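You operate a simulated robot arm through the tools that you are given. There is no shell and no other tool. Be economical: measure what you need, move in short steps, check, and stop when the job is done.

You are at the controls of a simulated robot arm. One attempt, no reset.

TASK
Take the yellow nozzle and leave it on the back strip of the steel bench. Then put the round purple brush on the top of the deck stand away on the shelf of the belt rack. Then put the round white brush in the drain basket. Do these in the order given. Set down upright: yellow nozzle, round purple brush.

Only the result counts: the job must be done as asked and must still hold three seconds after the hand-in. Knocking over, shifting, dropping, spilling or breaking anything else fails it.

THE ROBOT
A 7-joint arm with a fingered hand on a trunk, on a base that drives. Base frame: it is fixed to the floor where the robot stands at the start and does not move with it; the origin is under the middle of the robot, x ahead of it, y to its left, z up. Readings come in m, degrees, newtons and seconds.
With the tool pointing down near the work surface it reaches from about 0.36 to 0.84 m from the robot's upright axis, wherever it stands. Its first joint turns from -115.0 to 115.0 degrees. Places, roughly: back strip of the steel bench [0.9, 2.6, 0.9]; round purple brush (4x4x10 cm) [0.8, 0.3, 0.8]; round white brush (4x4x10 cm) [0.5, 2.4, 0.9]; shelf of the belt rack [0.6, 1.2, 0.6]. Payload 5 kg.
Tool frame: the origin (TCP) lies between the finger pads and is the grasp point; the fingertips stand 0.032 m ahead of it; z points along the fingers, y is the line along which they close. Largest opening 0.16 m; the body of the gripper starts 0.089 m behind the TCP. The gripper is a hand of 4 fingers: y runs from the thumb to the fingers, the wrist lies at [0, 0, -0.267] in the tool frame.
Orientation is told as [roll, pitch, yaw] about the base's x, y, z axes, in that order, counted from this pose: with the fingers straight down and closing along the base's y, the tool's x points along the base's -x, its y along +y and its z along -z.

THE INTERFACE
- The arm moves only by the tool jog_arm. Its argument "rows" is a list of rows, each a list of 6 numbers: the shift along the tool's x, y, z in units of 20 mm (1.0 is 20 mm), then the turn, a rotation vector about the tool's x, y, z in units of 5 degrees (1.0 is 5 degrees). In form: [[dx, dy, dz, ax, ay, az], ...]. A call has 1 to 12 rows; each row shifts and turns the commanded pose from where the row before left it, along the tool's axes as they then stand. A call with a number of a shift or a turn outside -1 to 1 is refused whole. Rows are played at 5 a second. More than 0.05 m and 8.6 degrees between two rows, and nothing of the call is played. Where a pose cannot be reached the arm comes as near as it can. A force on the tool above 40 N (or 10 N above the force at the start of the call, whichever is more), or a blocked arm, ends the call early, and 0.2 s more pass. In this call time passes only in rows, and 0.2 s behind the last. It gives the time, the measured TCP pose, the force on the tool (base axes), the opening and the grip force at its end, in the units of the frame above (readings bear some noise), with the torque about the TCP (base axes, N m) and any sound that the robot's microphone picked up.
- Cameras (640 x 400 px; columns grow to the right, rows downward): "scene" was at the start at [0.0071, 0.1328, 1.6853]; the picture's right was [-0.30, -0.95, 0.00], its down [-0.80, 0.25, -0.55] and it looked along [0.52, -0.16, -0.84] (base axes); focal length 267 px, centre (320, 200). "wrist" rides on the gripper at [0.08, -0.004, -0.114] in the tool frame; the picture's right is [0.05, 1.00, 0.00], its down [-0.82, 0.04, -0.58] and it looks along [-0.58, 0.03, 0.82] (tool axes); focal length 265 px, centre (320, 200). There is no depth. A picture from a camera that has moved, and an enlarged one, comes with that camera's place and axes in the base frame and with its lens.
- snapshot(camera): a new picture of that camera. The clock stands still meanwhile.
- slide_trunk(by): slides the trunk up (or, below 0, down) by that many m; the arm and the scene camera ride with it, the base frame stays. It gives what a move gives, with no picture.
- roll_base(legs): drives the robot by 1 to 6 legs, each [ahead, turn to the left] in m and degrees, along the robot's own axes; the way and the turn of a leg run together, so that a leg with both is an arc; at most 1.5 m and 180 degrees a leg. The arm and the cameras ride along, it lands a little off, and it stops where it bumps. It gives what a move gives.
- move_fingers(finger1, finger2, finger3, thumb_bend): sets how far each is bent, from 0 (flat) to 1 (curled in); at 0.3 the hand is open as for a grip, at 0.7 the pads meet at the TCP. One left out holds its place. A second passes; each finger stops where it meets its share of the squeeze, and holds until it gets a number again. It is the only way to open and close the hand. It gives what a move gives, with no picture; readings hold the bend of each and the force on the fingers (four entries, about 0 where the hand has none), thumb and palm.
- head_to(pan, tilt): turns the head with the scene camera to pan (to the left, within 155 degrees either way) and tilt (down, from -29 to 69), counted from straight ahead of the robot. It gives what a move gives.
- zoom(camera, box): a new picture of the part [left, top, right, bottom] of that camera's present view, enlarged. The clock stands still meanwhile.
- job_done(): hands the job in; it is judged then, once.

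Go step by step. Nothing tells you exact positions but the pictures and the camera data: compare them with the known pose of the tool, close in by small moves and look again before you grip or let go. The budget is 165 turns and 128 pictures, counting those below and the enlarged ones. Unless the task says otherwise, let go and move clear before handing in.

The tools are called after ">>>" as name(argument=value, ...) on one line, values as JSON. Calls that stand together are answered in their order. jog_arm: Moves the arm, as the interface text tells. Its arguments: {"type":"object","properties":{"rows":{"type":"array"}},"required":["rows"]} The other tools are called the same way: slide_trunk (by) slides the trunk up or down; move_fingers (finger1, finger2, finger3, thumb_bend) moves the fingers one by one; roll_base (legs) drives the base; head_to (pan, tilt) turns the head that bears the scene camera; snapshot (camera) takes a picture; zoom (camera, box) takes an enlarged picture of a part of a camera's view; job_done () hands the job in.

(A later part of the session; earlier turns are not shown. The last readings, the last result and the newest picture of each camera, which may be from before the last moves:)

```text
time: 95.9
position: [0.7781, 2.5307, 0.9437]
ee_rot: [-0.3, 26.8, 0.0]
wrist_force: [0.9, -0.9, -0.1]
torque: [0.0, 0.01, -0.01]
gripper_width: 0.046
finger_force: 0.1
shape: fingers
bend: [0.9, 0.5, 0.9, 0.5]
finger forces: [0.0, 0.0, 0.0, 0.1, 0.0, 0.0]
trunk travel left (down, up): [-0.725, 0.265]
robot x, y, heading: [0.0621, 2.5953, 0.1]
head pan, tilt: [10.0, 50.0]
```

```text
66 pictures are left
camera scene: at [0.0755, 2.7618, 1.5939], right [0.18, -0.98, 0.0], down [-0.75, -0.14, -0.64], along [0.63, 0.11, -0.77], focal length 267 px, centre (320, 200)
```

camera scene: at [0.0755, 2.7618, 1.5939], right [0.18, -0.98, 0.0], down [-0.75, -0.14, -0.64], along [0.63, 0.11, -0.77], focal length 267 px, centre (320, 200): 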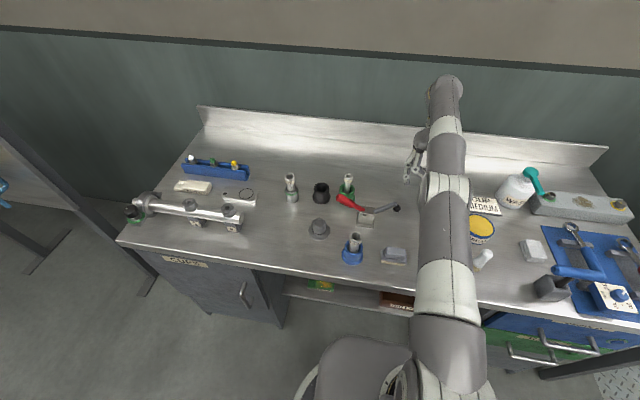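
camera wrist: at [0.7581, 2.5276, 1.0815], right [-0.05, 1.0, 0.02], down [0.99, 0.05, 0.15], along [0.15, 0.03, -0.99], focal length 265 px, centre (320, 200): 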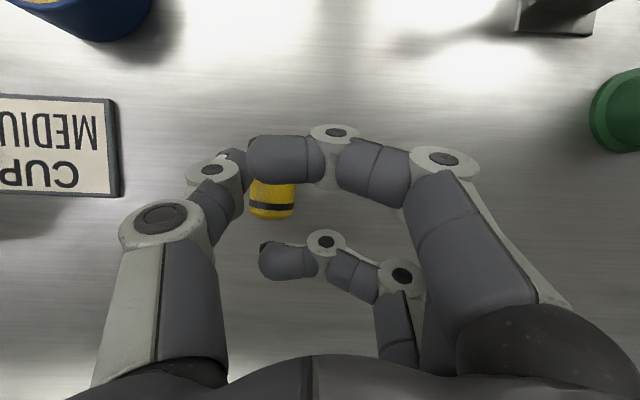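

Reach runs out with this tilt here, and curled outer fingers are in the way. I'll go back to vertical, drag the nozzle another 9 cm closer, and use a smaller pre-tilt.

>>> move_fingers(finger1=0.5, finger2=0.5, finger3=0.5, thumb_bend=0.5)

>>> jog_arm(rows=[[0, 0, 0, 0, -1, 0], [0, 0, 0, 0, -1, 0], [0, 0, 0, 0, -1, 0], [0, 0, 0, 0, -1, 0], [0, 0, 0, 0, -1, 0], [0, 0, 0, 0, -0.4, 0]])

>>> snapshot(camera="wrist")

```text
time: 96.9
position: [0.7779, 2.5306, 0.9439]
ee_rot: [-0.3, 26.8, -0.1]
wrist_force: [-0.1, -0.3, 0.6]
torque: [-0.01, 0.03, 0.0]
gripper_width: 0.0905
finger_force: 0.1
shape: fingers
bend: [0.5, 0.5, 0.5, 0.5]
finger forces: [0.0, 0.1, 0.1, 0.0, 0.1, 0.0]
trunk travel left (down, up): [-0.725, 0.265]
robot x, y, heading: [0.0577, 2.5951, 0.4]
head pan, tilt: [10.0, 50.0]
```

```text
time: 98.3
position: [0.8912, 2.5144, 0.9569]
ee_rot: [-0.2, 0.0, 0.0]
wrist_force: [0.0, -0.7, 0.6]
torque: [0.04, 0.01, 0.0]
gripper_width: 0.091
finger_force: 0.0
shape: fingers
bend: [0.5, 0.5, 0.5, 0.5]
finger forces: [0.0, 0.0, 0.1, 0.0, 0.0, 0.1]
out of reach, approached as far as the arm can: row 1, 2, 3, 4, 5, 6
trunk travel left (down, up): [-0.725, 0.265]
robot x, y, heading: [0.0596, 2.5991, 0.0]
head pan, tilt: [10.0, 50.0]
```

```text
65 pictures are left
camera wrist: at [0.8101, 2.5108, 1.0689], right [-0.05, 1.0, 0.0], down [0.81, 0.05, 0.58], along [0.58, 0.03, -0.82], focal length 265 px, centre (320, 200)
```

wrist: 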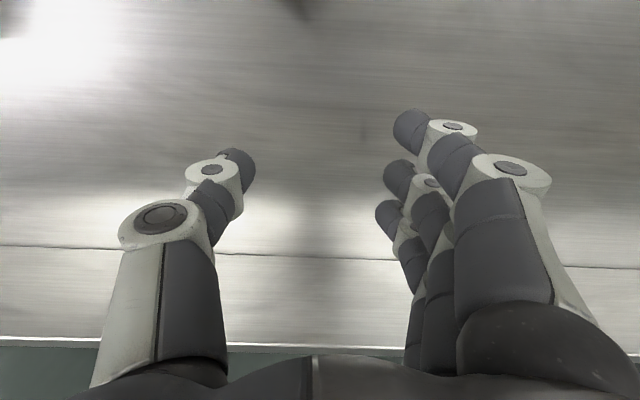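

The hand ended further out than expected. Retracting to look at the nozzle again.

>>> jog_arm(rows=[[0.5, 0, -1, 0, 0, 0], [1, 0, -1, 0, 0, 0], [1, 0, 0, 0, 0, 0], [1, 0, 0, 0, 0, 0], [1, 0, 0, 0, 0, 0], [1, 0, 0, 0, 0, 0], [1, 0, 0, 0, 0, 0]])

>>> snapshot(camera="wrist")

```text
time: 99.9
position: [0.8773, 2.5009, 1.0191]
ee_rot: [-0.3, 0.0, 0.1]
wrist_force: [0.2, 0.2, 0.1]
torque: [-0.01, -0.03, 0.01]
gripper_width: 0.091
finger_force: 0.1
shape: fingers
bend: [0.5, 0.5, 0.5, 0.5]
finger forces: [0.0, 0.0, 0.1, 0.0, 0.0, 0.1]
out of reach, approached as far as the arm can: row 1, 2, 3, 4, 5, 6, 7
trunk travel left (down, up): [-0.725, 0.265]
robot x, y, heading: [0.0601, 2.5968, 0.2]
head pan, tilt: [10.0, 50.0]
```

```text
64 pictures are left
camera wrist: at [0.7968, 2.4965, 1.1319], right [-0.05, 1.0, 0.0], down [0.81, 0.05, 0.58], along [0.58, 0.03, -0.82], focal length 265 px, centre (320, 200)
```

wrist: 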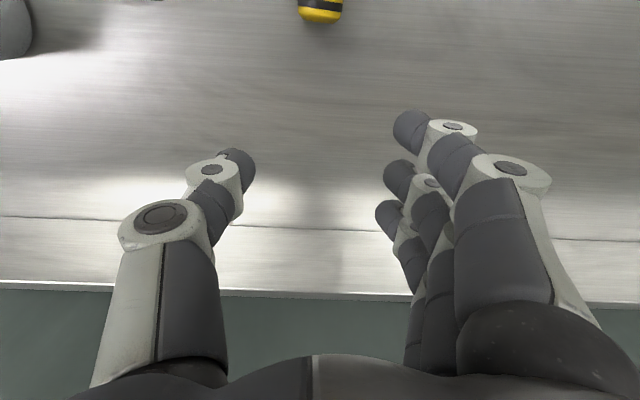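

>>> snapshot(camera="scene")

>>> jog_arm(rows=[[0.5, 0, 0, 0, 0, 0]])

```text
63 pictures are left
camera scene: at [0.0752, 2.7616, 1.594], right [0.18, -0.98, 0.0], down [-0.75, -0.14, -0.64], along [0.63, 0.11, -0.77], focal length 267 px, centre (320, 200)
```

scene: 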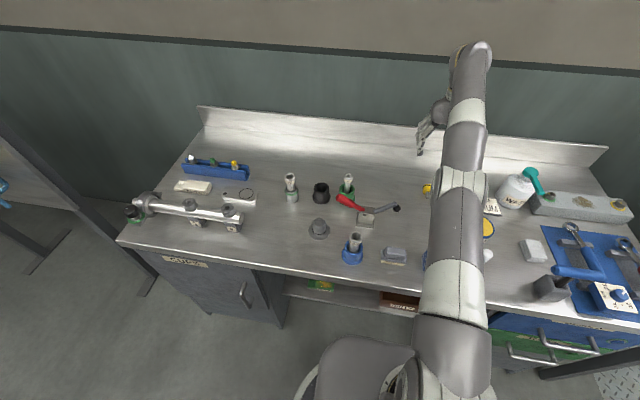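

```text
time: 100.3
position: [0.8772, 2.4996, 1.0189]
ee_rot: [-0.2, 0.0, 0.1]
wrist_force: [0.3, -0.1, -0.1]
torque: [-0.01, 0.0, -0.03]
gripper_width: 0.0911
finger_force: 0.0
shape: fingers
bend: [0.5, 0.5, 0.5, 0.5]
finger forces: [0.1, 0.1, 0.0, 0.0, 0.0, 0.0]
out of reach, approached as far as the arm can: row 1
trunk travel left (down, up): [-0.725, 0.265]
robot x, y, heading: [0.0607, 2.5935, 0.1]
head pan, tilt: [10.0, 50.0]
```

The arm seems stuck in a stretched (singular) posture. I'll try sideways/up moves to unlock the elbow.

>>> jog_arm(rows=[[0, 0, -1, 0, 0, 0], [0, 0, -1, 0, 0, 0], [0, 0, -1, 0, 0, 0], [0, 0, -1, 0, 0, 0], [0, 0, -1, 0, 0, 0]])

```text
time: 101.5
position: [0.8616, 2.5325, 1.1011]
ee_rot: [-0.3, -0.2, 0.1]
wrist_force: [0.2, -0.1, 0.0]
torque: [-0.02, 0.05, 0.03]
gripper_width: 0.0912
finger_force: 0.0
shape: fingers
bend: [0.5, 0.5, 0.5, 0.5]
finger forces: [0.1, 0.0, 0.0, 0.0, 0.1, 0.0]
out of reach, approached as far as the arm can: row 2, 3, 4, 5
trunk travel left (down, up): [-0.725, 0.265]
robot x, y, heading: [0.0623, 2.5974, 0.1]
head pan, tilt: [10.0, 50.0]
```

>>> jog_arm(rows=[[1, 0, 0, 0, 0, 0], [1, 0, 0, 0, 0, 0], [1, 0, 0, 0, 0, 0], [1, 0, 0, 0, 0, 0], [1, 0, 0, 0, 0, 0], [1, 0, 0, 0, 0, 0]])

```text
time: 102.9
position: [0.8415, 2.5234, 1.1403]
ee_rot: [-0.1, -0.1, 0.2]
wrist_force: [0.5, 0.1, -0.8]
torque: [0.0, -0.02, 0.0]
gripper_width: 0.0908
finger_force: 0.0
shape: fingers
bend: [0.5, 0.5, 0.5, 0.5]
finger forces: [0.1, 0.1, 0.1, 0.1, 0.1, 0.0]
out of reach, approached as far as the arm can: row 1, 2, 3, 4, 5, 6
trunk travel left (down, up): [-0.725, 0.265]
robot x, y, heading: [0.0571, 2.5947, 0.3]
head pan, tilt: [10.0, 50.0]
```

>>> slide_trunk(by=0.1)

>>> jog_arm(rows=[[1, 0, 0, 0, 0, 0], [1, 0, 0, 0, 0, 0], [1, 0, 0, 0, 0, 0]])

>>> snapshot(camera="scene")

```text
time: 104.2
position: [0.8428, 2.5232, 1.2386]
ee_rot: [-0.1, 0.0, 0.0]
wrist_force: [-0.4, -0.4, 0.3]
torque: [0.01, -0.02, -0.04]
gripper_width: 0.0907
finger_force: 0.2
shape: fingers
bend: [0.5, 0.5, 0.5, 0.5]
finger forces: [0.0, 0.0, 0.0, 0.0, 0.1, 0.0]
trunk travel left (down, up): [-0.825, 0.165]
robot x, y, heading: [0.0631, 2.5931, 0.1]
head pan, tilt: [10.0, 50.0]
```

```text
time: 105.0
position: [0.833, 2.517, 1.2599]
ee_rot: [-0.2, 0.0, 0.1]
wrist_force: [-0.3, 0.1, 0.5]
torque: [0.01, -0.01, 0.01]
gripper_width: 0.0907
finger_force: 0.0
shape: fingers
bend: [0.5, 0.5, 0.5, 0.5]
finger forces: [0.0, 0.0, 0.0, 0.1, 0.1, 0.0]
out of reach, approached as far as the arm can: row 1, 2, 3
trunk travel left (down, up): [-0.825, 0.165]
robot x, y, heading: [0.0573, 2.5999, 0.2]
head pan, tilt: [10.0, 50.0]
```

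```text
62 pictures are left
camera scene: at [0.0751, 2.7616, 1.6939], right [0.18, -0.98, 0.0], down [-0.75, -0.14, -0.64], along [0.63, 0.11, -0.77], focal length 267 px, centre (320, 200)
```

scene: 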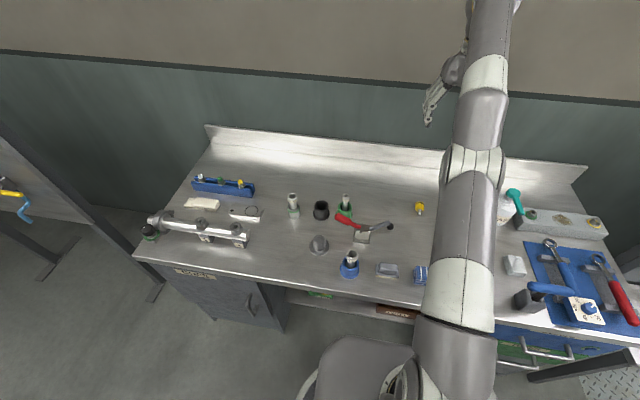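

>>> jog_arm(rows=[[0, 1, 0, 0, 0, 0], [0, 1, 0, 0, 0, 0], [0, 1, 0, 0, 0, 0], [0, 1, 0, 0, 0, 0], [0.5, 1, 0, 0, 0, 0], [1, 1, 0, 0, 0, 0], [1, 1, 0, 0, 0, 0], [1, 1, 0, 0, 0, 0], [1, 0, 0, 0, 0, 0], [1, 0, 0, 0, 0, 0]])

```text
time: 107.2
position: [0.8157, 2.6844, 1.2922]
ee_rot: [-0.3, 0.1, 0.1]
wrist_force: [-0.5, -0.6, -0.4]
torque: [-0.02, -0.03, 0.03]
gripper_width: 0.0909
finger_force: 0.0
shape: fingers
bend: [0.5, 0.5, 0.5, 0.5]
finger forces: [0.0, 0.0, 0.1, 0.1, 0.0, 0.0]
out of reach, approached as far as the arm can: row 3, 5, 6, 7, 8, 9, 10
trunk travel left (down, up): [-0.825, 0.165]
robot x, y, heading: [0.0593, 2.5948, 0.1]
head pan, tilt: [10.0, 50.0]
```

>>> jog_arm(rows=[[0, 0, 1, 0, 0, 0], [0, 0, 1, 0, 0, 0], [0, 0, 1, 0, 0, 0], [0, 0, 1, 0, 0, 0], [0, 0, 1, 0, 0, 0], [0.5, 0, 0, 0, 0, 0], [0.5, 0, 0, 0, 0, 0]])

>>> snapshot(camera="scene")

```text
time: 108.8
position: [0.8482, 2.6917, 1.2152]
ee_rot: [-0.3, 0.2, 0.1]
wrist_force: [0.1, -0.4, -0.2]
torque: [0.0, -0.02, 0.0]
gripper_width: 0.0908
finger_force: 0.0
shape: fingers
bend: [0.5, 0.5, 0.5, 0.5]
finger forces: [0.1, 0.0, 0.0, 0.0, 0.0, 0.1]
out of reach, approached as far as the arm can: row 1, 2, 3, 4, 5, 6, 7
trunk travel left (down, up): [-0.825, 0.165]
robot x, y, heading: [0.0576, 2.5948, 0.1]
head pan, tilt: [10.0, 50.0]
```

```text
61 pictures are left
camera scene: at [0.0755, 2.7619, 1.6939], right [0.18, -0.98, 0.0], down [-0.75, -0.14, -0.64], along [0.63, 0.11, -0.77], focal length 267 px, centre (320, 200)
```

scene: 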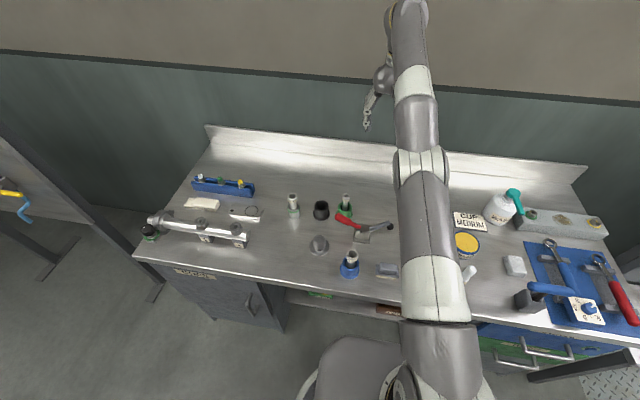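

>>> jog_arm(rows=[[0, -1, 0, 0, 0, 0], [0, -1, 0, 0, 0, 0], [0.3, -1, 0, 0, 0, 0], [0.3, -1, 0, 0, 0, 0], [0.3, -1, 0, 0, 0, 0], [0.3, -1, 0, 0, 0, 0], [0.3, -1, 0, 0, 0, 0], [1, 0, 0, 0, 0, 0], [1, 0, 0, 0, 0, 0]])

>>> jog_arm(rows=[[0, 0, 0, 0, -1, 0], [0, 0, 0, 0, -1, 0], [0, 0, 0, 0, -1, 0], [0, 0, 0, 0, -1, 0], [0, 0, 0, 0, -1, 0], [0, 0, 0, 0, -1, 0]])

```text
time: 110.8
position: [0.8444, 2.549, 1.2396]
ee_rot: [-0.3, 0.0, 0.0]
wrist_force: [0.3, -1.0, -0.4]
torque: [0.01, 0.01, -0.01]
gripper_width: 0.091
finger_force: 0.0
shape: fingers
bend: [0.5, 0.5, 0.5, 0.5]
finger forces: [0.0, 0.0, 0.0, 0.0, 0.0, 0.1]
out of reach, approached as far as the arm can: row 1, 3, 4, 5, 6, 7, 8, 9
trunk travel left (down, up): [-0.825, 0.165]
robot x, y, heading: [0.0588, 2.5939, 0.1]
head pan, tilt: [10.0, 50.0]
```

```text
time: 112.2
position: [0.9706, 2.5408, 1.2925]
ee_rot: [-0.3, -29.9, 0.2]
wrist_force: [0.6, -0.2, 0.6]
torque: [-0.01, 0.02, 0.01]
gripper_width: 0.091
finger_force: 0.1
shape: fingers
bend: [0.5, 0.5, 0.5, 0.5]
finger forces: [0.1, 0.1, 0.0, 0.0, 0.0, 0.0]
out of reach, approached as far as the arm can: row 1, 2, 3, 4, 5, 6
trunk travel left (down, up): [-0.825, 0.165]
robot x, y, heading: [0.0622, 2.5953, 0.6]
head pan, tilt: [10.0, 50.0]
```

The elbow is straight; flexing it should move the hand downward. I'll restore the vertical tool, raise the trunk, then command straight down.

>>> jog_arm(rows=[[0, 0, 0, 0, 1, 0], [0, 0, 0, 0, 1, 0], [0, 0, 0, 0, 1, 0], [0, 0, 0, 0, 1, 0], [0, 0, 0, 0, 1, 0], [0, 0, 0, 0, 1, 0]])

>>> slide_trunk(by=0.16)

>>> jog_arm(rows=[[0, 0, 1, 0, 0, 0], [0, 0, 1, 0, 0, 0], [0, 0, 1, 0, 0, 0], [0, 0, 1, 0, 0, 0], [0, 0, 1, 0, 0, 0], [0, 0, 1, 0, 0, 0], [0, 0, 1, 0, 0, 0], [0, 0, 1, 0, 0, 0], [0, 0, 1, 0, 0, 0], [0, 0, 1, 0, 0, 0]])

```text
time: 113.6
position: [0.8672, 2.614, 1.2523]
ee_rot: [-0.3, -5.1, 0.2]
wrist_force: [0.4, -0.5, 0.2]
torque: [0.04, 0.03, 0.01]
gripper_width: 0.0907
finger_force: 0.0
shape: fingers
bend: [0.5, 0.5, 0.5, 0.5]
finger forces: [0.1, 0.0, 0.0, 0.0, 0.0, 0.1]
out of reach, approached as far as the arm can: row 1, 2, 3, 4, 5, 6
trunk travel left (down, up): [-0.825, 0.165]
robot x, y, heading: [0.0575, 2.5929, 0.2]
head pan, tilt: [10.0, 50.0]
```

```text
time: 115.5
position: [0.8676, 2.6149, 1.4119]
ee_rot: [-0.3, -5.1, 0.2]
wrist_force: [-0.1, 0.3, -0.2]
torque: [0.0, 0.0, 0.01]
gripper_width: 0.0911
finger_force: 0.1
shape: fingers
bend: [0.5, 0.5, 0.5, 0.5]
finger forces: [0.1, 0.1, 0.0, 0.0, 0.1, 0.0]
trunk travel left (down, up): [-0.985, 0.005]
robot x, y, heading: [0.0633, 2.5936, 0.5]
head pan, tilt: [10.0, 50.0]
```

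```text
time: 117.7
position: [0.916, 2.615, 1.221]
ee_rot: [-0.2, -4.9, 0.1]
wrist_force: [0.0, -0.5, -0.3]
torque: [0.0, -0.03, -0.02]
gripper_width: 0.091
finger_force: 0.1
shape: fingers
bend: [0.5, 0.5, 0.5, 0.5]
finger forces: [0.0, 0.0, 0.0, 0.0, 0.0, 0.1]
out of reach, approached as far as the arm can: row 2, 3, 4, 5, 6, 7, 9
trunk travel left (down, up): [-0.985, 0.005]
robot x, y, heading: [0.0593, 2.5948, 0.4]
head pan, tilt: [10.0, 50.0]
```

>>> jog_arm(rows=[[0, 0, 1, 0, 0, 0], [0, 0, 1, 0, 0, 0], [0, 0, 1, 0, 0, 0], [0, 0, 1, 0, 0, 0], [0, 0, 1, 0, 0, 0], [0, 0, 1, 0, 0, 0], [0, 0, 1, 0, 0, 0], [0, 0, 1, 0, 0, 0]])

>>> jog_arm(rows=[[1, 0, 0, 0, 0, 0], [1, 0, 0, 0, 0, 0], [1, 0, 0, 0, 0, 0], [1, 0, 0, 0, 0, 0]])

```text
time: 119.5
position: [0.9269, 2.6163, 1.0611]
ee_rot: [-0.1, -5.1, 0.2]
wrist_force: [-1.0, 0.8, 0.0]
torque: [0.0, 0.03, 0.0]
gripper_width: 0.0909
finger_force: 0.0
shape: fingers
bend: [0.5, 0.5, 0.5, 0.5]
finger forces: [0.0, 0.0, 0.1, 0.0, 0.1, 0.0]
out of reach, approached as far as the arm can: row 1, 7, 8
trunk travel left (down, up): [-0.985, 0.005]
robot x, y, heading: [0.0605, 2.5905, 0.2]
head pan, tilt: [10.0, 50.0]
```

```text
time: 120.5
position: [0.9225, 2.6165, 1.0542]
ee_rot: [-0.3, -5.0, 0.2]
wrist_force: [-0.7, 0.0, 0.4]
torque: [0.04, 0.0, -0.01]
gripper_width: 0.0908
finger_force: 0.1
shape: fingers
bend: [0.5, 0.5, 0.5, 0.5]
finger forces: [0.0, 0.0, 0.1, 0.1, 0.0, 0.0]
out of reach, approached as far as the arm can: row 1, 2, 3, 4
trunk travel left (down, up): [-0.985, 0.005]
robot x, y, heading: [0.0618, 2.5946, 0.2]
head pan, tilt: [10.0, 50.0]
```

Flexing slightly begins. I'll try more inward rows to see whether the elbow recovers.

>>> jog_arm(rows=[[1, 0, -0.5, 0, 0, 0], [1, 0, -0.3, 0, 0, 0], [1, 0, 0, 0, 0, 0], [1, 0, 0, 0, 0, 0], [1, 0, 0, 0, 0, 0], [1, 0, 0, 0, 0, 0], [1, 0, 0, 0, 0, 0], [1, 0, 0, 0, 0, 0]])

>>> head_to(pan=-10, tilt=20)

>>> snapshot(camera="scene")

```text
time: 122.3
position: [0.9217, 2.6214, 1.0473]
ee_rot: [-0.2, -5.0, 0.2]
wrist_force: [0.0, 0.8, 0.3]
torque: [0.0, 0.01, -0.03]
gripper_width: 0.0912
finger_force: 0.2
shape: fingers
bend: [0.5, 0.5, 0.5, 0.5]
finger forces: [0.1, 0.1, 0.1, 0.1, 0.0, 0.0]
out of reach, approached as far as the arm can: row 1, 2, 3, 4, 5, 6, 7, 8
trunk travel left (down, up): [-0.985, 0.005]
robot x, y, heading: [0.0608, 2.5925, 0.0]
head pan, tilt: [10.0, 50.0]
```

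```text
time: 123.2
position: [0.9226, 2.6217, 1.0468]
ee_rot: [-0.2, -5.0, 0.3]
wrist_force: [-0.3, 0.1, 0.9]
torque: [-0.02, -0.02, -0.01]
gripper_width: 0.091
finger_force: 0.1
shape: fingers
bend: [0.5, 0.5, 0.5, 0.5]
finger forces: [0.0, 0.1, 0.1, 0.1, 0.0, 0.0]
trunk travel left (down, up): [-0.985, 0.005]
robot x, y, heading: [0.0574, 2.5926, 0.3]
head pan, tilt: [-10.0, 20.0]
```

```text
60 pictures are left
camera scene: at [0.0915, 2.7324, 1.8994], right [-0.17, -0.99, 0.0], down [-0.34, 0.06, -0.94], along [0.93, -0.16, -0.34], focal length 267 px, centre (320, 200)
```

scene: 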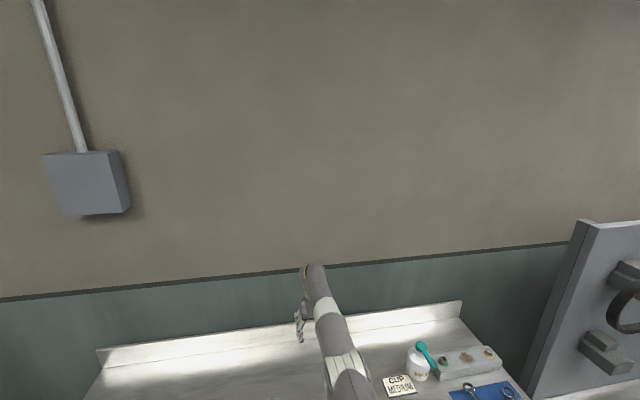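

Try another way: raise the stretched arm high; the wrist limit should force the elbow to flex.

>>> jog_arm(rows=[[0, 0, -1, 0, 0, 0], [0, 0, -1, 0, 0, 0], [0, 0, -1, 0, 0, 0], [0, 0, -1, 0, 0, 0], [0, 0, -1, 0, 0, 0], [0, 0, -1, 0, 0, 0], [0, 0, -1, 0, 0, 0], [0, 0, -1, 0, 0, 0], [0, 0, -1, 0, 0, 0], [0, 0, -1, 0, 0, 0], [0, 0, -1, 0, 0, 0], [0, 0, -1, 0, 0, 0]])

>>> jog_arm(rows=[[0.5, 0, -1, 0, 0, 0], [0.5, 0, -1, 0, 0, 0], [0.5, 0, -1, 0, 0, 0], [0.5, 0, -1, 0, 0, 0], [0.5, 0, -1, 0, 0, 0], [0.5, 0, -1, 0, 0, 0], [0.5, 0, -1, 0, 0, 0], [0.5, 0, -1, 0, 0, 0], [0.5, 0, -1, 0, 0, 0], [1, 0, -1, 0, 0, 0], [1, 0, -1, 0, 0, 0], [1, 0, -1, 0, 0, 0]])

```text
time: 125.8
position: [0.907, 2.6251, 1.2866]
ee_rot: [-0.2, -5.2, 0.1]
wrist_force: [-0.7, -0.6, -0.2]
torque: [0.02, 0.0, -0.02]
gripper_width: 0.091
finger_force: 0.1
shape: fingers
bend: [0.5, 0.5, 0.5, 0.5]
finger forces: [0.0, 0.0, 0.0, 0.0, 0.1, 0.0]
out of reach, approached as far as the arm can: row 2, 4
trunk travel left (down, up): [-0.985, 0.005]
robot x, y, heading: [0.0606, 2.5959, 0.2]
head pan, tilt: [-10.0, 20.0]
```

```text
time: 128.4
position: [0.7982, 2.6254, 1.5339]
ee_rot: [-0.3, -5.0, 0.3]
wrist_force: [0.8, 0.0, -0.6]
torque: [0.02, 0.04, 0.01]
gripper_width: 0.091
finger_force: 0.1
shape: fingers
bend: [0.5, 0.5, 0.5, 0.5]
finger forces: [0.0, 0.0, 0.0, 0.0, 0.1, 0.0]
out of reach, approached as far as the arm can: row 2, 3, 4, 5, 6, 7, 8, 10, 11, 12
trunk travel left (down, up): [-0.985, 0.005]
robot x, y, heading: [0.0593, 2.5928, 0.1]
head pan, tilt: [-10.0, 20.0]
```

>>> jog_arm(rows=[[1, 0, -1, 0, 0, 0], [1, 0, -1, 0, 0, 0], [1, 0, -1, 0, 0, 0], [1, 0, -1, 0, 0, 0], [1, 0, -1, 0, 0, 0], [1, 0, -1, 0, 0, 0], [1, 0, -0.5, 0, 0, 0], [1, 0, -0.5, 0, 0, 0], [1, 0, -0.5, 0, 0, 0], [1, 0, 0, 0, 0, 0], [1, 0, 0, 0, 0, 0], [1, 0, 0, 0, 0, 0]])

>>> snapshot(camera="scene")

```text
time: 131.0
position: [0.5636, 2.6327, 1.6534]
ee_rot: [-0.2, -5.1, 0.2]
wrist_force: [-0.3, -0.2, 0.4]
torque: [0.05, -0.08, -0.03]
gripper_width: 0.0912
finger_force: 0.1
shape: fingers
bend: [0.5, 0.5, 0.5, 0.5]
finger forces: [0.1, 0.1, 0.0, 0.0, 0.0, 0.0]
out of reach, approached as far as the arm can: row 1
trunk travel left (down, up): [-0.985, 0.005]
robot x, y, heading: [0.0608, 2.5961, 0.3]
head pan, tilt: [-10.0, 20.0]
```

```text
59 pictures are left
camera scene: at [0.0897, 2.732, 1.8996], right [-0.17, -0.99, 0.0], down [-0.34, 0.06, -0.94], along [0.93, -0.16, -0.34], focal length 267 px, centre (320, 200)
```

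scene: 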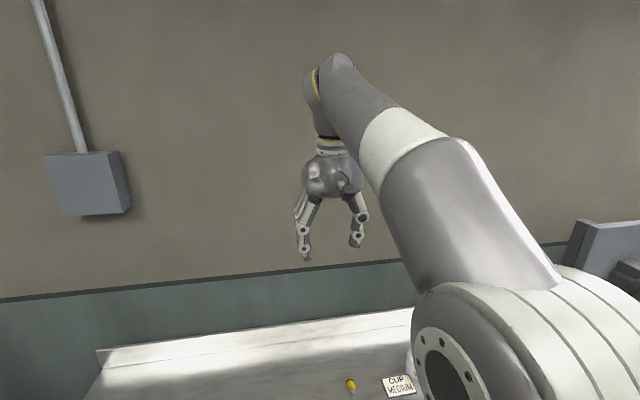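

Unlocked. Now lower to a normal height, fix the 5° pitch, and check the posture.

>>> jog_arm(rows=[[0, 0, 1, 0, 1, 0], [0, 0, 1, 0, 0, 0], [0, 0, 1, 0, 0, 0], [0, 0, 1, 0, 0, 0], [0, 0, 1, 0, 0, 0], [0, 0, 1, 0, 0, 0], [0, 0, 1, 0, 0, 0], [0, 0, 1, 0, 0, 0], [0, 0, 1, 0, 0, 0], [0, 0, 1, 0, 0, 0], [0, 0, 1, 0, 0, 0], [0, 0, 1, 0, 0, 0]])

>>> head_to(pan=0, tilt=48)

>>> snapshot(camera="scene")

```text
time: 133.6
position: [0.568, 2.6325, 1.4132]
ee_rot: [-0.2, -0.2, 0.3]
wrist_force: [0.8, 0.4, 0.4]
torque: [0.04, 0.03, 0.0]
gripper_width: 0.0912
finger_force: 0.0
shape: fingers
bend: [0.5, 0.5, 0.5, 0.5]
finger forces: [0.1, 0.0, 0.0, 0.0, 0.0, 0.0]
trunk travel left (down, up): [-0.985, 0.005]
robot x, y, heading: [0.0614, 2.5941, 0.2]
head pan, tilt: [-10.0, 20.0]
```

```text
time: 134.6
position: [0.5677, 2.6319, 1.415]
ee_rot: [-0.2, -0.1, 0.1]
wrist_force: [0.1, 0.5, 0.1]
torque: [0.04, -0.02, 0.02]
gripper_width: 0.0914
finger_force: 0.1
shape: fingers
bend: [0.5, 0.5, 0.5, 0.5]
finger forces: [0.0, 0.0, 0.0, 0.0, 0.0, 0.0]
trunk travel left (down, up): [-0.985, 0.005]
robot x, y, heading: [0.0622, 2.5968, 0.2]
head pan, tilt: [0.0, 48.0]
```

```text
58 pictures are left
camera scene: at [0.0785, 2.7484, 1.8567], right [0.0, -1.0, 0.0], down [-0.74, 0.0, -0.67], along [0.67, 0.0, -0.74], focal length 267 px, centre (320, 200)
```

scene: 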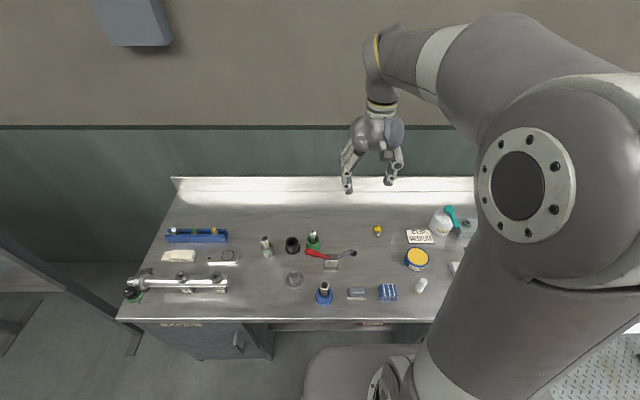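

Posture is normal again, and the nozzle still lies where I left it. Lower the trunk and go back over the nozzle.

>>> jog_arm(rows=[[-1, -0.8, 0, 0, 0, 0], [-1, -0.8, 0, 0, 0, 0], [-1, -0.8, 0, 0, 0, 0], [-1, -0.8, 0, 0, 0, 0], [-1, -0.8, 0, 0, 0, 0], [-1, -0.8, 0, 0, 0, 0], [-1, -0.8, 0, 0, 0, 0], [-1, -0.8, 0, 0, 0, 0], [-1, -0.2, 0, 0, 0, 0]])

>>> slide_trunk(by=-0.26)

>>> jog_arm(rows=[[0, 0, 1, 0, 0, 0], [0, 0, 1, 0, 0, 0], [0, 0, 1, 0, 0, 0], [0, 0, 1, 0, 0, 0], [0, 0, 1, 0, 0, 0], [0, 0, 1, 0, 0, 0], [0, 0, 1, 0, 0, 0], [0, 0, 1, 0, 0, 0], [0, 0, 1, 0, 0, 0]])

>>> snapshot(camera="wrist")

```text
time: 136.6
position: [0.7482, 2.5007, 1.4146]
ee_rot: [-0.1, -0.1, 0.2]
wrist_force: [0.5, 0.9, -1.1]
torque: [-0.01, 0.03, -0.01]
gripper_width: 0.0917
finger_force: 0.1
shape: fingers
bend: [0.5, 0.5, 0.5, 0.5]
finger forces: [0.0, 0.1, 0.0, 0.1, 0.0, 0.0]
trunk travel left (down, up): [-0.985, 0.005]
robot x, y, heading: [0.0567, 2.5944, 0.6]
head pan, tilt: [0.0, 48.0]
```

```text
time: 139.2
position: [0.748, 2.4997, 1.1552]
ee_rot: [-0.2, -0.1, 0.2]
wrist_force: [0.5, -0.8, 0.4]
torque: [-0.02, 0.03, 0.01]
gripper_width: 0.0912
finger_force: 0.0
shape: fingers
bend: [0.5, 0.5, 0.5, 0.5]
finger forces: [0.0, 0.1, 0.0, 0.1, 0.1, 0.1]
trunk travel left (down, up): [-0.725, 0.265]
robot x, y, heading: [0.0599, 2.5929, 0.5]
head pan, tilt: [0.0, 48.0]
```

```text
time: 141.2
position: [0.7478, 2.4987, 0.975]
ee_rot: [-0.3, -0.1, 0.0]
wrist_force: [0.2, 0.4, -0.7]
torque: [-0.04, 0.02, -0.03]
gripper_width: 0.0916
finger_force: 0.1
shape: fingers
bend: [0.5, 0.5, 0.5, 0.5]
finger forces: [0.0, 0.0, 0.0, 0.0, 0.1, 0.0]
trunk travel left (down, up): [-0.725, 0.265]
robot x, y, heading: [0.064, 2.5976, 0.3]
head pan, tilt: [0.0, 48.0]
```

```text
57 pictures are left
camera wrist: at [0.6669, 2.4955, 1.0882], right [-0.05, 1.0, 0.0], down [0.81, 0.05, 0.58], along [0.58, 0.03, -0.82], focal length 265 px, centre (320, 200)
```

wrist: 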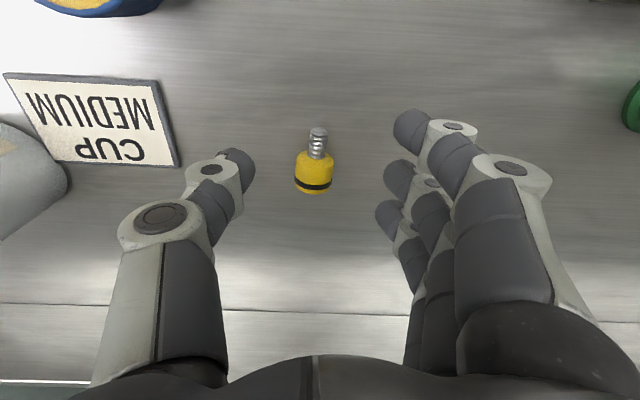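

Descending over the stem again to drag it 10 cm nearer.

>>> jog_arm(rows=[[-0.4, -0.1, 1, 0, 0, 0], [0, 0, 1, 0, 0, 0], [0, 0, 1, 0, 0, 0], [0, 0, 0.5, 0, 0, 0]])

>>> move_fingers(finger1=0.6, finger2=0.73, finger3=0.6, thumb_bend=0.69)

>>> zoom(camera="wrist", box=[220, 120, 420, 280])

```text
time: 142.2
position: [0.7545, 2.4978, 0.9049]
ee_rot: [-0.2, -0.1, 0.2]
wrist_force: [-0.4, 0.1, 0.1]
torque: [0.01, 0.01, -0.04]
gripper_width: 0.0914
finger_force: 0.1
shape: fingers
bend: [0.5, 0.5, 0.5, 0.5]
finger forces: [0.0, 0.1, 0.0, 0.0, 0.0, 0.0]
trunk travel left (down, up): [-0.725, 0.265]
robot x, y, heading: [0.0595, 2.5967, 0.0]
head pan, tilt: [0.0, 48.0]
```

```text
time: 143.2
position: [0.7543, 2.4969, 0.9062]
ee_rot: [-0.2, -0.1, 0.2]
wrist_force: [0.4, -0.3, 0.1]
torque: [-0.01, 0.02, 0.0]
gripper_width: 0.0434
finger_force: 4.6
shape: fingers
bend: [0.6, 0.71, 0.6, 0.68]
finger forces: [0.1, 4.5, 0.0, 0.0, 5.0, 0.0]
trunk travel left (down, up): [-0.725, 0.265]
robot x, y, heading: [0.0639, 2.5973, 0.4]
head pan, tilt: [0.0, 48.0]
```

```text
2.50 times, centred on (320, 200) of wrist
camera zoom: at [0.6748, 2.4929, 1.0189], right [-0.05, 1.0, 0.0], down [0.81, 0.05, 0.58], along [0.58, 0.03, -0.82], focal length 664 px, centre (320, 200)
```

zoom: 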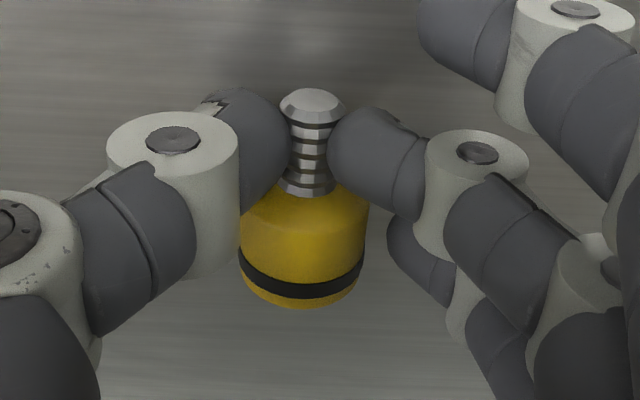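

>>> jog_arm(rows=[[1, -0.2, 0, 0, 0, 0], [1, -0.2, 0, 0, 0, 0], [1, -0.2, 0, 0, 0, 0], [1, -0.2, 0, 0, 0, 0], [1, -0.2, 0, 0, 0, 0]])

>>> move_fingers(finger1=0.55, finger2=0.6, finger3=0.55, thumb_bend=0.57)

>>> jog_arm(rows=[[0, 0, -1, 0, 0, 0], [0, 0, -1, 0, 0, 0], [0, 0, -1, 0, 0, 0]])

>>> jog_arm(rows=[[0, 0, 0, 0, 1, 0], [0, 0, 0, 0, 1, 0], [0, 0, 0, 0, 1, 0], [0, 0, 0, 0, 1, 0], [0, 0, 0, 0, 1, 0]])

>>> snapshot(camera="wrist")

```text
time: 144.4
position: [0.656, 2.4773, 0.9057]
ee_rot: [-0.2, -0.2, 0.2]
wrist_force: [0.6, -0.3, -0.2]
torque: [0.0, -0.03, 0.02]
gripper_width: 0.0434
finger_force: 4.7
shape: fingers
bend: [0.6, 0.71, 0.6, 0.68]
finger forces: [0.1, 4.7, 0.0, 0.0, 4.9, 0.0]
trunk travel left (down, up): [-0.725, 0.265]
robot x, y, heading: [0.0607, 2.5938, 0.0]
head pan, tilt: [0.0, 48.0]
```

```text
time: 145.4
position: [0.656, 2.4762, 0.9068]
ee_rot: [-0.2, -0.2, 0.2]
wrist_force: [0.0, 0.0, -0.6]
torque: [-0.05, -0.02, 0.0]
gripper_width: 0.069
finger_force: 0.1
shape: fingers
bend: [0.55, 0.6, 0.55, 0.56]
finger forces: [0.0, 0.1, 0.1, 0.0, 0.1, 0.0]
trunk travel left (down, up): [-0.725, 0.265]
robot x, y, heading: [0.0592, 2.5964, 0.2]
head pan, tilt: [0.0, 48.0]
```

```text
time: 146.2
position: [0.6568, 2.4782, 0.9654]
ee_rot: [-0.2, -0.1, 0.3]
wrist_force: [0.0, -0.2, 0.6]
torque: [0.03, 0.03, 0.0]
gripper_width: 0.0688
finger_force: 0.1
shape: fingers
bend: [0.55, 0.6, 0.55, 0.56]
finger forces: [0.0, 0.0, 0.0, 0.0, 0.1, 0.1]
trunk travel left (down, up): [-0.725, 0.265]
robot x, y, heading: [0.0619, 2.5938, 0.3]
head pan, tilt: [0.0, 48.0]
```

```text
time: 147.4
position: [0.6554, 2.4761, 0.9645]
ee_rot: [-0.2, 25.1, 0.1]
wrist_force: [0.8, 0.0, 0.1]
torque: [-0.01, 0.01, 0.01]
gripper_width: 0.0691
finger_force: 0.1
shape: fingers
bend: [0.55, 0.6, 0.55, 0.56]
finger forces: [0.0, 0.0, 0.0, 0.0, 0.0, 0.0]
trunk travel left (down, up): [-0.725, 0.265]
robot x, y, heading: [0.057, 2.5972, 0.4]
head pan, tilt: [0.0, 48.0]
```

```text
55 pictures are left
camera wrist: at [0.6312, 2.4734, 1.1014], right [-0.05, 1.0, 0.02], down [0.98, 0.04, 0.18], along [0.18, 0.03, -0.98], focal length 265 px, centre (320, 200)
```

wrist: 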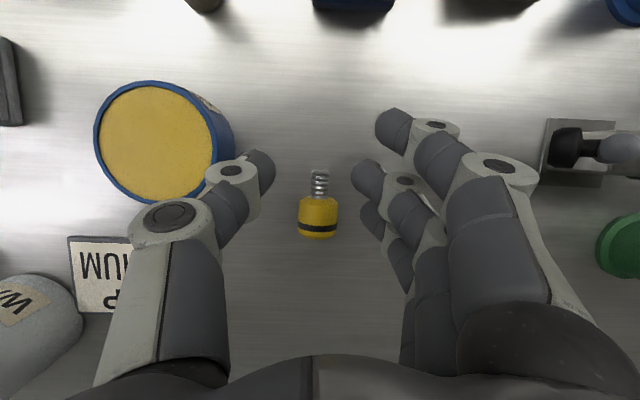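

The tilt works here and the nozzle is aligned. Moving in to straddle its head.

>>> move_fingers(finger1=0.55, finger2=0.58, finger3=0.64, thumb_bend=0.56)

>>> jog_arm(rows=[[-0.87, 0.05, 0.2, 0, 0, 0], [-0.87, 0, 0.2, 0, 0, 0], [-0.87, 0, 0.2, 0, 0, 0], [-0.87, 0, 0.2, 0, 0, 0], [0, 0, 0.4, 0, 0, 0], [0, 0, 0.3, 0, 0, 0]])

>>> snapshot(camera="wrist")

>>> zoom(camera="scene", box=[340, 170, 480, 290])

```text
time: 148.4
position: [0.6563, 2.4771, 0.966]
ee_rot: [-0.2, 24.9, 0.1]
wrist_force: [-0.6, -0.7, -0.2]
torque: [0.03, 0.01, -0.02]
gripper_width: 0.0691
finger_force: 0.1
shape: fingers
bend: [0.55, 0.57, 0.64, 0.56]
finger forces: [0.0, 0.1, 0.1, 0.0, 0.0, 0.0]
trunk travel left (down, up): [-0.725, 0.265]
robot x, y, heading: [0.0588, 2.5961, 0.2]
head pan, tilt: [0.0, 48.0]
```

```text
time: 149.8
position: [0.7046, 2.4778, 0.9082]
ee_rot: [-0.3, 24.8, 0.2]
wrist_force: [0.6, 1.6, 4.7]
torque: [0.14, -0.13, -0.02]
gripper_width: 0.0695
finger_force: 2.2
shape: fingers
bend: [0.55, 0.57, 0.65, 0.56]
finger forces: [0.0, 0.1, 4.2, 0.1, 0.1, 0.0]
trunk travel left (down, up): [-0.725, 0.265]
robot x, y, heading: [0.0572, 2.594, 0.2]
head pan, tilt: [0.0, 48.0]
```

```text
54 pictures are left
camera wrist: at [0.6805, 2.4745, 1.0455], right [-0.05, 1.0, 0.02], down [0.98, 0.05, 0.18], along [0.18, 0.03, -0.98], focal length 265 px, centre (320, 200)
```

wrist: 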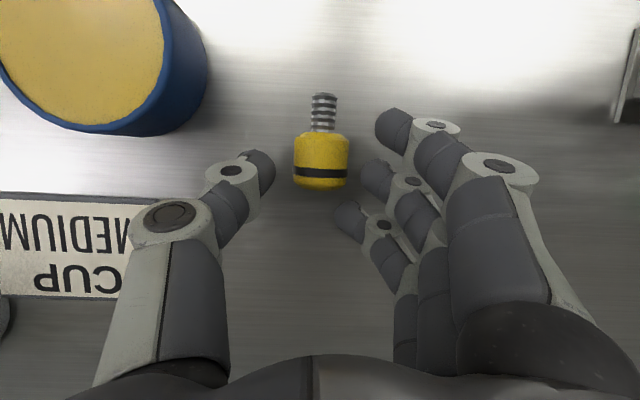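

```text
3.33 times, centred on (410, 230) of scene
camera zoom: at [0.0779, 2.7486, 1.5967], right [0.0, -1.0, 0.0], down [-0.74, 0.0, -0.67], along [0.67, 0.0, -0.74], focal length 889 px, centre (20, 100)
```

zoom: 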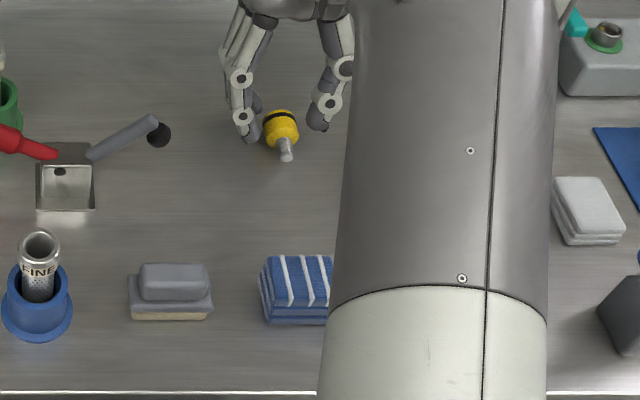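

>>> jog_arm(rows=[[0.3, 0, -0.15, 0, 0, 0]])

>>> move_fingers(finger2=0.65, thumb_bend=0.62)

>>> zoom(camera="wrist", box=[220, 80, 420, 240])

```text
time: 150.2
position: [0.702, 2.4776, 0.9131]
ee_rot: [-0.2, 24.7, 0.1]
wrist_force: [-0.6, 0.1, -0.2]
torque: [-0.01, 0.01, -0.01]
gripper_width: 0.0692
finger_force: 0.0
shape: fingers
bend: [0.55, 0.57, 0.64, 0.56]
finger forces: [0.0, 0.0, 0.0, 0.0, 0.0, 0.0]
trunk travel left (down, up): [-0.725, 0.265]
robot x, y, heading: [0.0623, 2.5971, 0.0]
head pan, tilt: [0.0, 48.0]
```

```text
time: 151.2
position: [0.7025, 2.4779, 0.914]
ee_rot: [-0.2, 24.9, 0.1]
wrist_force: [-0.3, -0.2, 0.3]
torque: [0.0, -0.05, 0.0]
gripper_width: 0.0595
finger_force: 0.1
shape: fingers
bend: [0.55, 0.65, 0.64, 0.62]
finger forces: [0.0, 0.1, 0.1, 0.0, 0.1, 0.0]
trunk travel left (down, up): [-0.725, 0.265]
robot x, y, heading: [0.0615, 2.5945, 0.3]
head pan, tilt: [0.0, 48.0]
```

```text
2.50 times, centred on (320, 160) of wrist
camera zoom: at [0.6766, 2.4744, 1.05], right [-0.05, 1.0, 0.02], down [0.98, 0.05, 0.18], along [0.18, 0.03, -0.98], focal length 664 px, centre (320, 300)
```

zoom: 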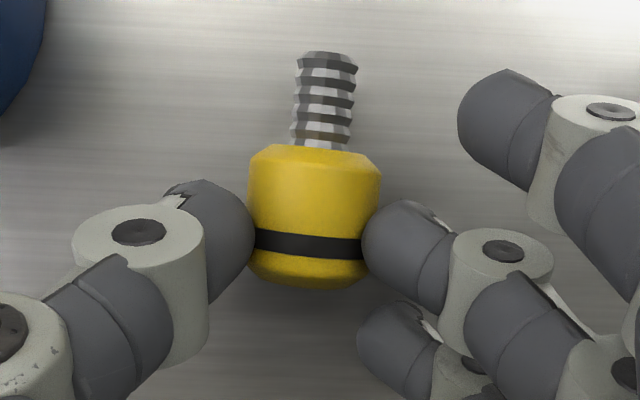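

>>> jog_arm(rows=[[0.25, 0, 0.2, 0, 0, 0]])

>>> move_fingers(finger2=0.72, thumb_bend=0.66)

>>> zoom(camera="wrist", box=[220, 80, 420, 240])

```text
time: 151.6
position: [0.696, 2.4783, 0.9112]
ee_rot: [-0.2, 24.9, 0.1]
wrist_force: [-0.2, -0.3, 0.9]
torque: [0.01, -0.01, 0.02]
gripper_width: 0.0593
finger_force: 1.1
shape: fingers
bend: [0.55, 0.65, 0.64, 0.62]
finger forces: [0.1, 0.8, 0.0, 0.0, 0.8, 0.1]
trunk travel left (down, up): [-0.725, 0.265]
robot x, y, heading: [0.0565, 2.5949, 0.3]
head pan, tilt: [0.0, 48.0]
```

```text
time: 152.6
position: [0.6951, 2.4756, 0.9111]
ee_rot: [-0.2, 24.9, 0.1]
wrist_force: [-1.6, 0.2, 3.2]
torque: [-0.03, 0.04, -0.04]
gripper_width: 0.0574
finger_force: 5.3
shape: fingers
bend: [0.55, 0.7, 0.64, 0.64]
finger forces: [0.1, 5.2, 0.0, 0.0, 5.0, 0.0]
trunk travel left (down, up): [-0.725, 0.265]
robot x, y, heading: [0.0616, 2.592, 0.4]
head pan, tilt: [0.0, 48.0]
```

```text
2.50 times, centred on (320, 160) of wrist
camera zoom: at [0.67, 2.4739, 1.0486], right [-0.05, 1.0, 0.02], down [0.98, 0.05, 0.18], along [0.18, 0.03, -0.98], focal length 664 px, centre (320, 300)
```

zoom: 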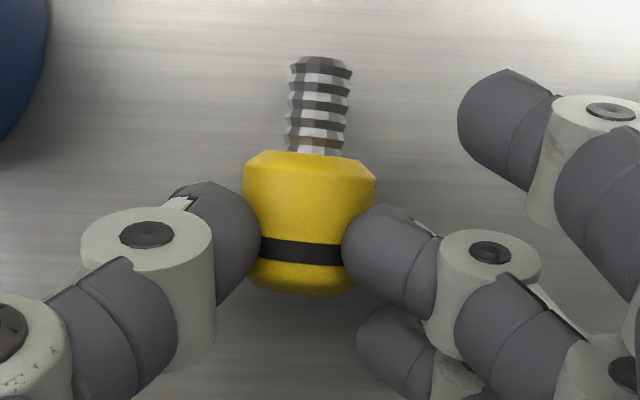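

>>> move_fingers(finger2=0.75, thumb_bend=0.68)

>>> jog_arm(rows=[[0.42, 0, -0.9, 0, 0, 0], [0.42, 0, -0.9, 0, 0, 0], [0.42, 0, -0.9, 0, 0, 0], [0.42, 0, -0.9, 0, 0, 0]])

>>> snapshot(camera="wrist")

```text
time: 153.6
position: [0.695, 2.477, 0.9116]
ee_rot: [-0.2, 24.8, 0.2]
wrist_force: [-0.3, -0.4, 2.2]
torque: [-0.04, 0.06, 0.0]
gripper_width: 0.0566
finger_force: 7.3
shape: fingers
bend: [0.55, 0.7, 0.64, 0.65]
finger forces: [0.0, 7.0, 0.0, 0.1, 7.3, 0.1]
trunk travel left (down, up): [-0.725, 0.265]
robot x, y, heading: [0.0606, 2.596, 0.4]
head pan, tilt: [0.0, 48.0]
```

```text
time: 154.6
position: [0.6947, 2.4769, 0.9917]
ee_rot: [-0.2, 24.9, 0.1]
wrist_force: [0.3, 0.6, 0.1]
torque: [0.0, 0.03, 0.02]
gripper_width: 0.0495
finger_force: 0.0
shape: fingers
bend: [0.55, 0.73, 0.64, 0.68]
finger forces: [0.0, 0.0, 0.0, 0.0, 0.1, 0.0]
trunk travel left (down, up): [-0.725, 0.265]
robot x, y, heading: [0.0563, 2.5934, 0.2]
head pan, tilt: [0.0, 48.0]
```

```text
50 pictures are left
camera wrist: at [0.671, 2.4745, 1.128], right [-0.05, 1.0, 0.02], down [0.98, 0.05, 0.18], along [0.18, 0.03, -0.98], focal length 265 px, centre (320, 200)
```

wrist: 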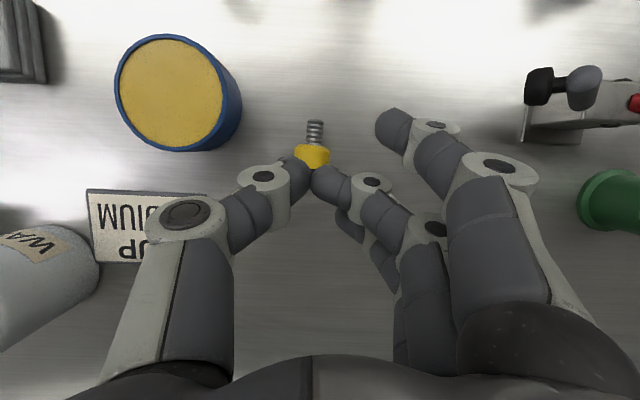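

The grip was too high on the head and slipped off; the nozzle is still lying there. I'll curl finger 3 out of the way and go deeper.

>>> move_fingers(finger1=0.5, finger2=0.57, finger3=0.92, thumb_bend=0.55)

>>> jog_arm(rows=[[-0.5, 0, 0.9, 0, 0, 0], [-0.5, 0, 0.9, 0, 0, 0], [-0.5, 0, 0.9, 0, 0, 0], [-0.5, 0, 0.8, 0, 0, 0]])

>>> snapshot(camera="wrist")

```text
time: 155.6
position: [0.696, 2.478, 0.9913]
ee_rot: [-0.2, 24.9, 0.0]
wrist_force: [0.4, -0.7, -0.5]
torque: [0.0, -0.01, 0.02]
gripper_width: 0.0805
finger_force: 0.0
shape: fingers
bend: [0.5, 0.56, 0.92, 0.55]
finger forces: [0.0, 0.1, 0.0, 0.0, 0.0, 0.1]
trunk travel left (down, up): [-0.725, 0.265]
robot x, y, heading: [0.0601, 2.5922, 0.4]
head pan, tilt: [0.0, 48.0]
```

```text
time: 156.6
position: [0.7031, 2.4767, 0.9086]
ee_rot: [-0.2, 24.9, 0.1]
wrist_force: [0.3, -0.5, 0.3]
torque: [-0.02, 0.01, 0.03]
gripper_width: 0.0809
finger_force: 0.1
shape: fingers
bend: [0.5, 0.56, 0.92, 0.55]
finger forces: [0.1, 0.0, 0.0, 0.0, 0.1, 0.1]
trunk travel left (down, up): [-0.725, 0.265]
robot x, y, heading: [0.0607, 2.5902, 0.2]
head pan, tilt: [0.0, 48.0]
```

```text
49 pictures are left
camera wrist: at [0.6784, 2.4745, 1.046], right [-0.05, 1.0, 0.02], down [0.98, 0.05, 0.18], along [0.18, 0.03, -0.98], focal length 265 px, centre (320, 200)
```

wrist: 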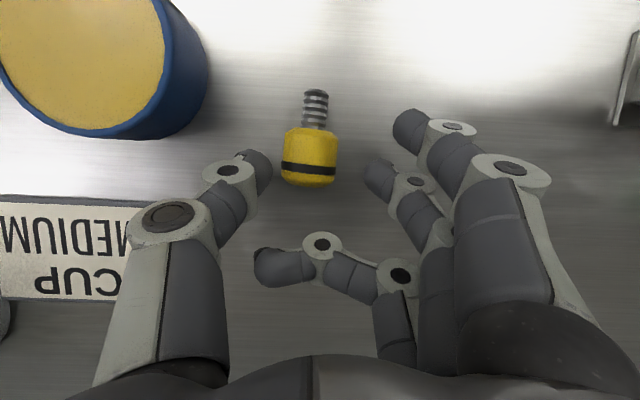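

>>> jog_arm(rows=[[0.35, -0.15, 0.6, 0, 0, 0]])

>>> move_fingers(finger2=0.65, thumb_bend=0.62)

>>> zoom(camera="wrist", box=[220, 80, 420, 240])

```text
time: 157.0
position: [0.6926, 2.474, 0.9025]
ee_rot: [-0.1, 25.0, 0.1]
wrist_force: [0.5, -0.6, -0.6]
torque: [0.05, -0.01, 0.0]
gripper_width: 0.0811
finger_force: 0.0
shape: fingers
bend: [0.5, 0.56, 0.92, 0.55]
finger forces: [0.1, 0.0, 0.0, 0.0, 0.0, 0.1]
trunk travel left (down, up): [-0.725, 0.265]
robot x, y, heading: [0.0584, 2.5949, 0.2]
head pan, tilt: [0.0, 48.0]
```

```text
time: 158.0
position: [0.6921, 2.4752, 0.9026]
ee_rot: [-0.2, 24.9, 0.0]
wrist_force: [0.1, 0.3, -0.3]
torque: [0.02, 0.02, -0.02]
gripper_width: 0.0702
finger_force: 1.5
shape: fingers
bend: [0.5, 0.63, 0.92, 0.61]
finger forces: [0.0, 1.7, 0.0, 0.1, 1.7, 0.0]
trunk travel left (down, up): [-0.725, 0.265]
robot x, y, heading: [0.061, 2.5968, 0.1]
head pan, tilt: [0.0, 48.0]
```

```text
2.50 times, centred on (320, 160) of wrist
camera zoom: at [0.6667, 2.4715, 1.0384], right [-0.05, 1.0, 0.02], down [0.98, 0.05, 0.18], along [0.18, 0.03, -0.98], focal length 664 px, centre (320, 300)
```

zoom: 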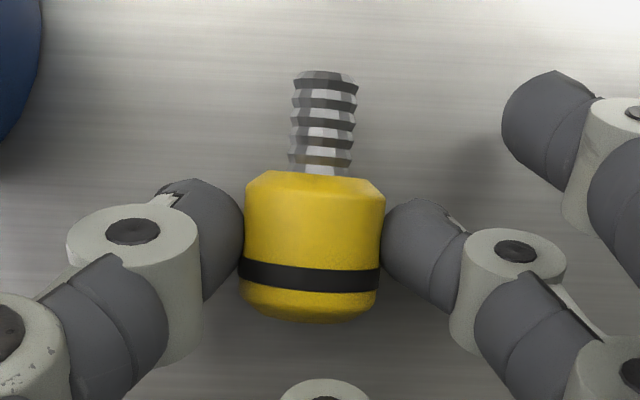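

Contact is now at mid-head. Squeeze and lift.

>>> move_fingers(finger2=0.69, thumb_bend=0.67)

>>> jog_arm(rows=[[0.42, 0, -0.9, 0, 0, 0], [0.42, 0, -0.9, 0, 0, 0], [0.42, 0, -0.9, 0, 0, 0], [0.42, 0, -0.9, 0, 0, 0]])

>>> snapshot(camera="wrist")

```text
time: 159.0
position: [0.6912, 2.4745, 0.903]
ee_rot: [-0.3, 24.9, 0.1]
wrist_force: [0.8, -0.2, -0.5]
torque: [0.01, -0.03, 0.01]
gripper_width: 0.0676
finger_force: 7.2
shape: fingers
bend: [0.5, 0.63, 0.92, 0.65]
finger forces: [0.0, 7.2, 0.0, 0.0, 7.1, 0.1]
trunk travel left (down, up): [-0.725, 0.265]
robot x, y, heading: [0.0577, 2.5964, 0.2]
head pan, tilt: [0.0, 48.0]
```

```text
time: 160.0
position: [0.6905, 2.4759, 0.9819]
ee_rot: [-0.3, 25.0, 0.1]
wrist_force: [-0.4, -0.1, -0.6]
torque: [0.02, -0.01, -0.01]
gripper_width: 0.0675
finger_force: 7.4
shape: fingers
bend: [0.5, 0.63, 0.92, 0.65]
finger forces: [0.0, 7.3, 0.0, 0.0, 7.1, 0.0]
trunk travel left (down, up): [-0.725, 0.265]
robot x, y, heading: [0.059, 2.5959, 0.5]
head pan, tilt: [0.0, 48.0]
```

```text
47 pictures are left
camera wrist: at [0.6659, 2.4726, 1.1186], right [-0.05, 1.0, 0.02], down [0.98, 0.05, 0.18], along [0.18, 0.03, -0.98], focal length 265 px, centre (320, 200)
```

wrist: 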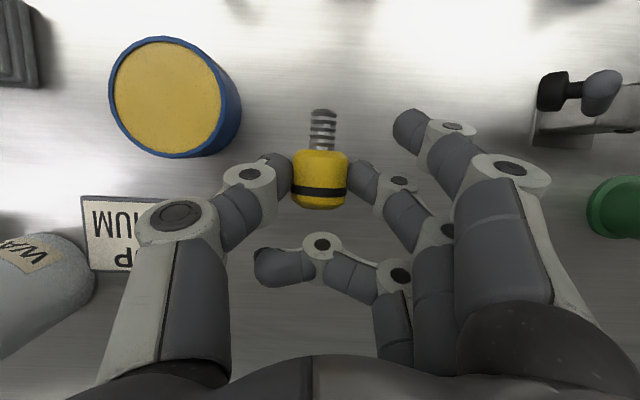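

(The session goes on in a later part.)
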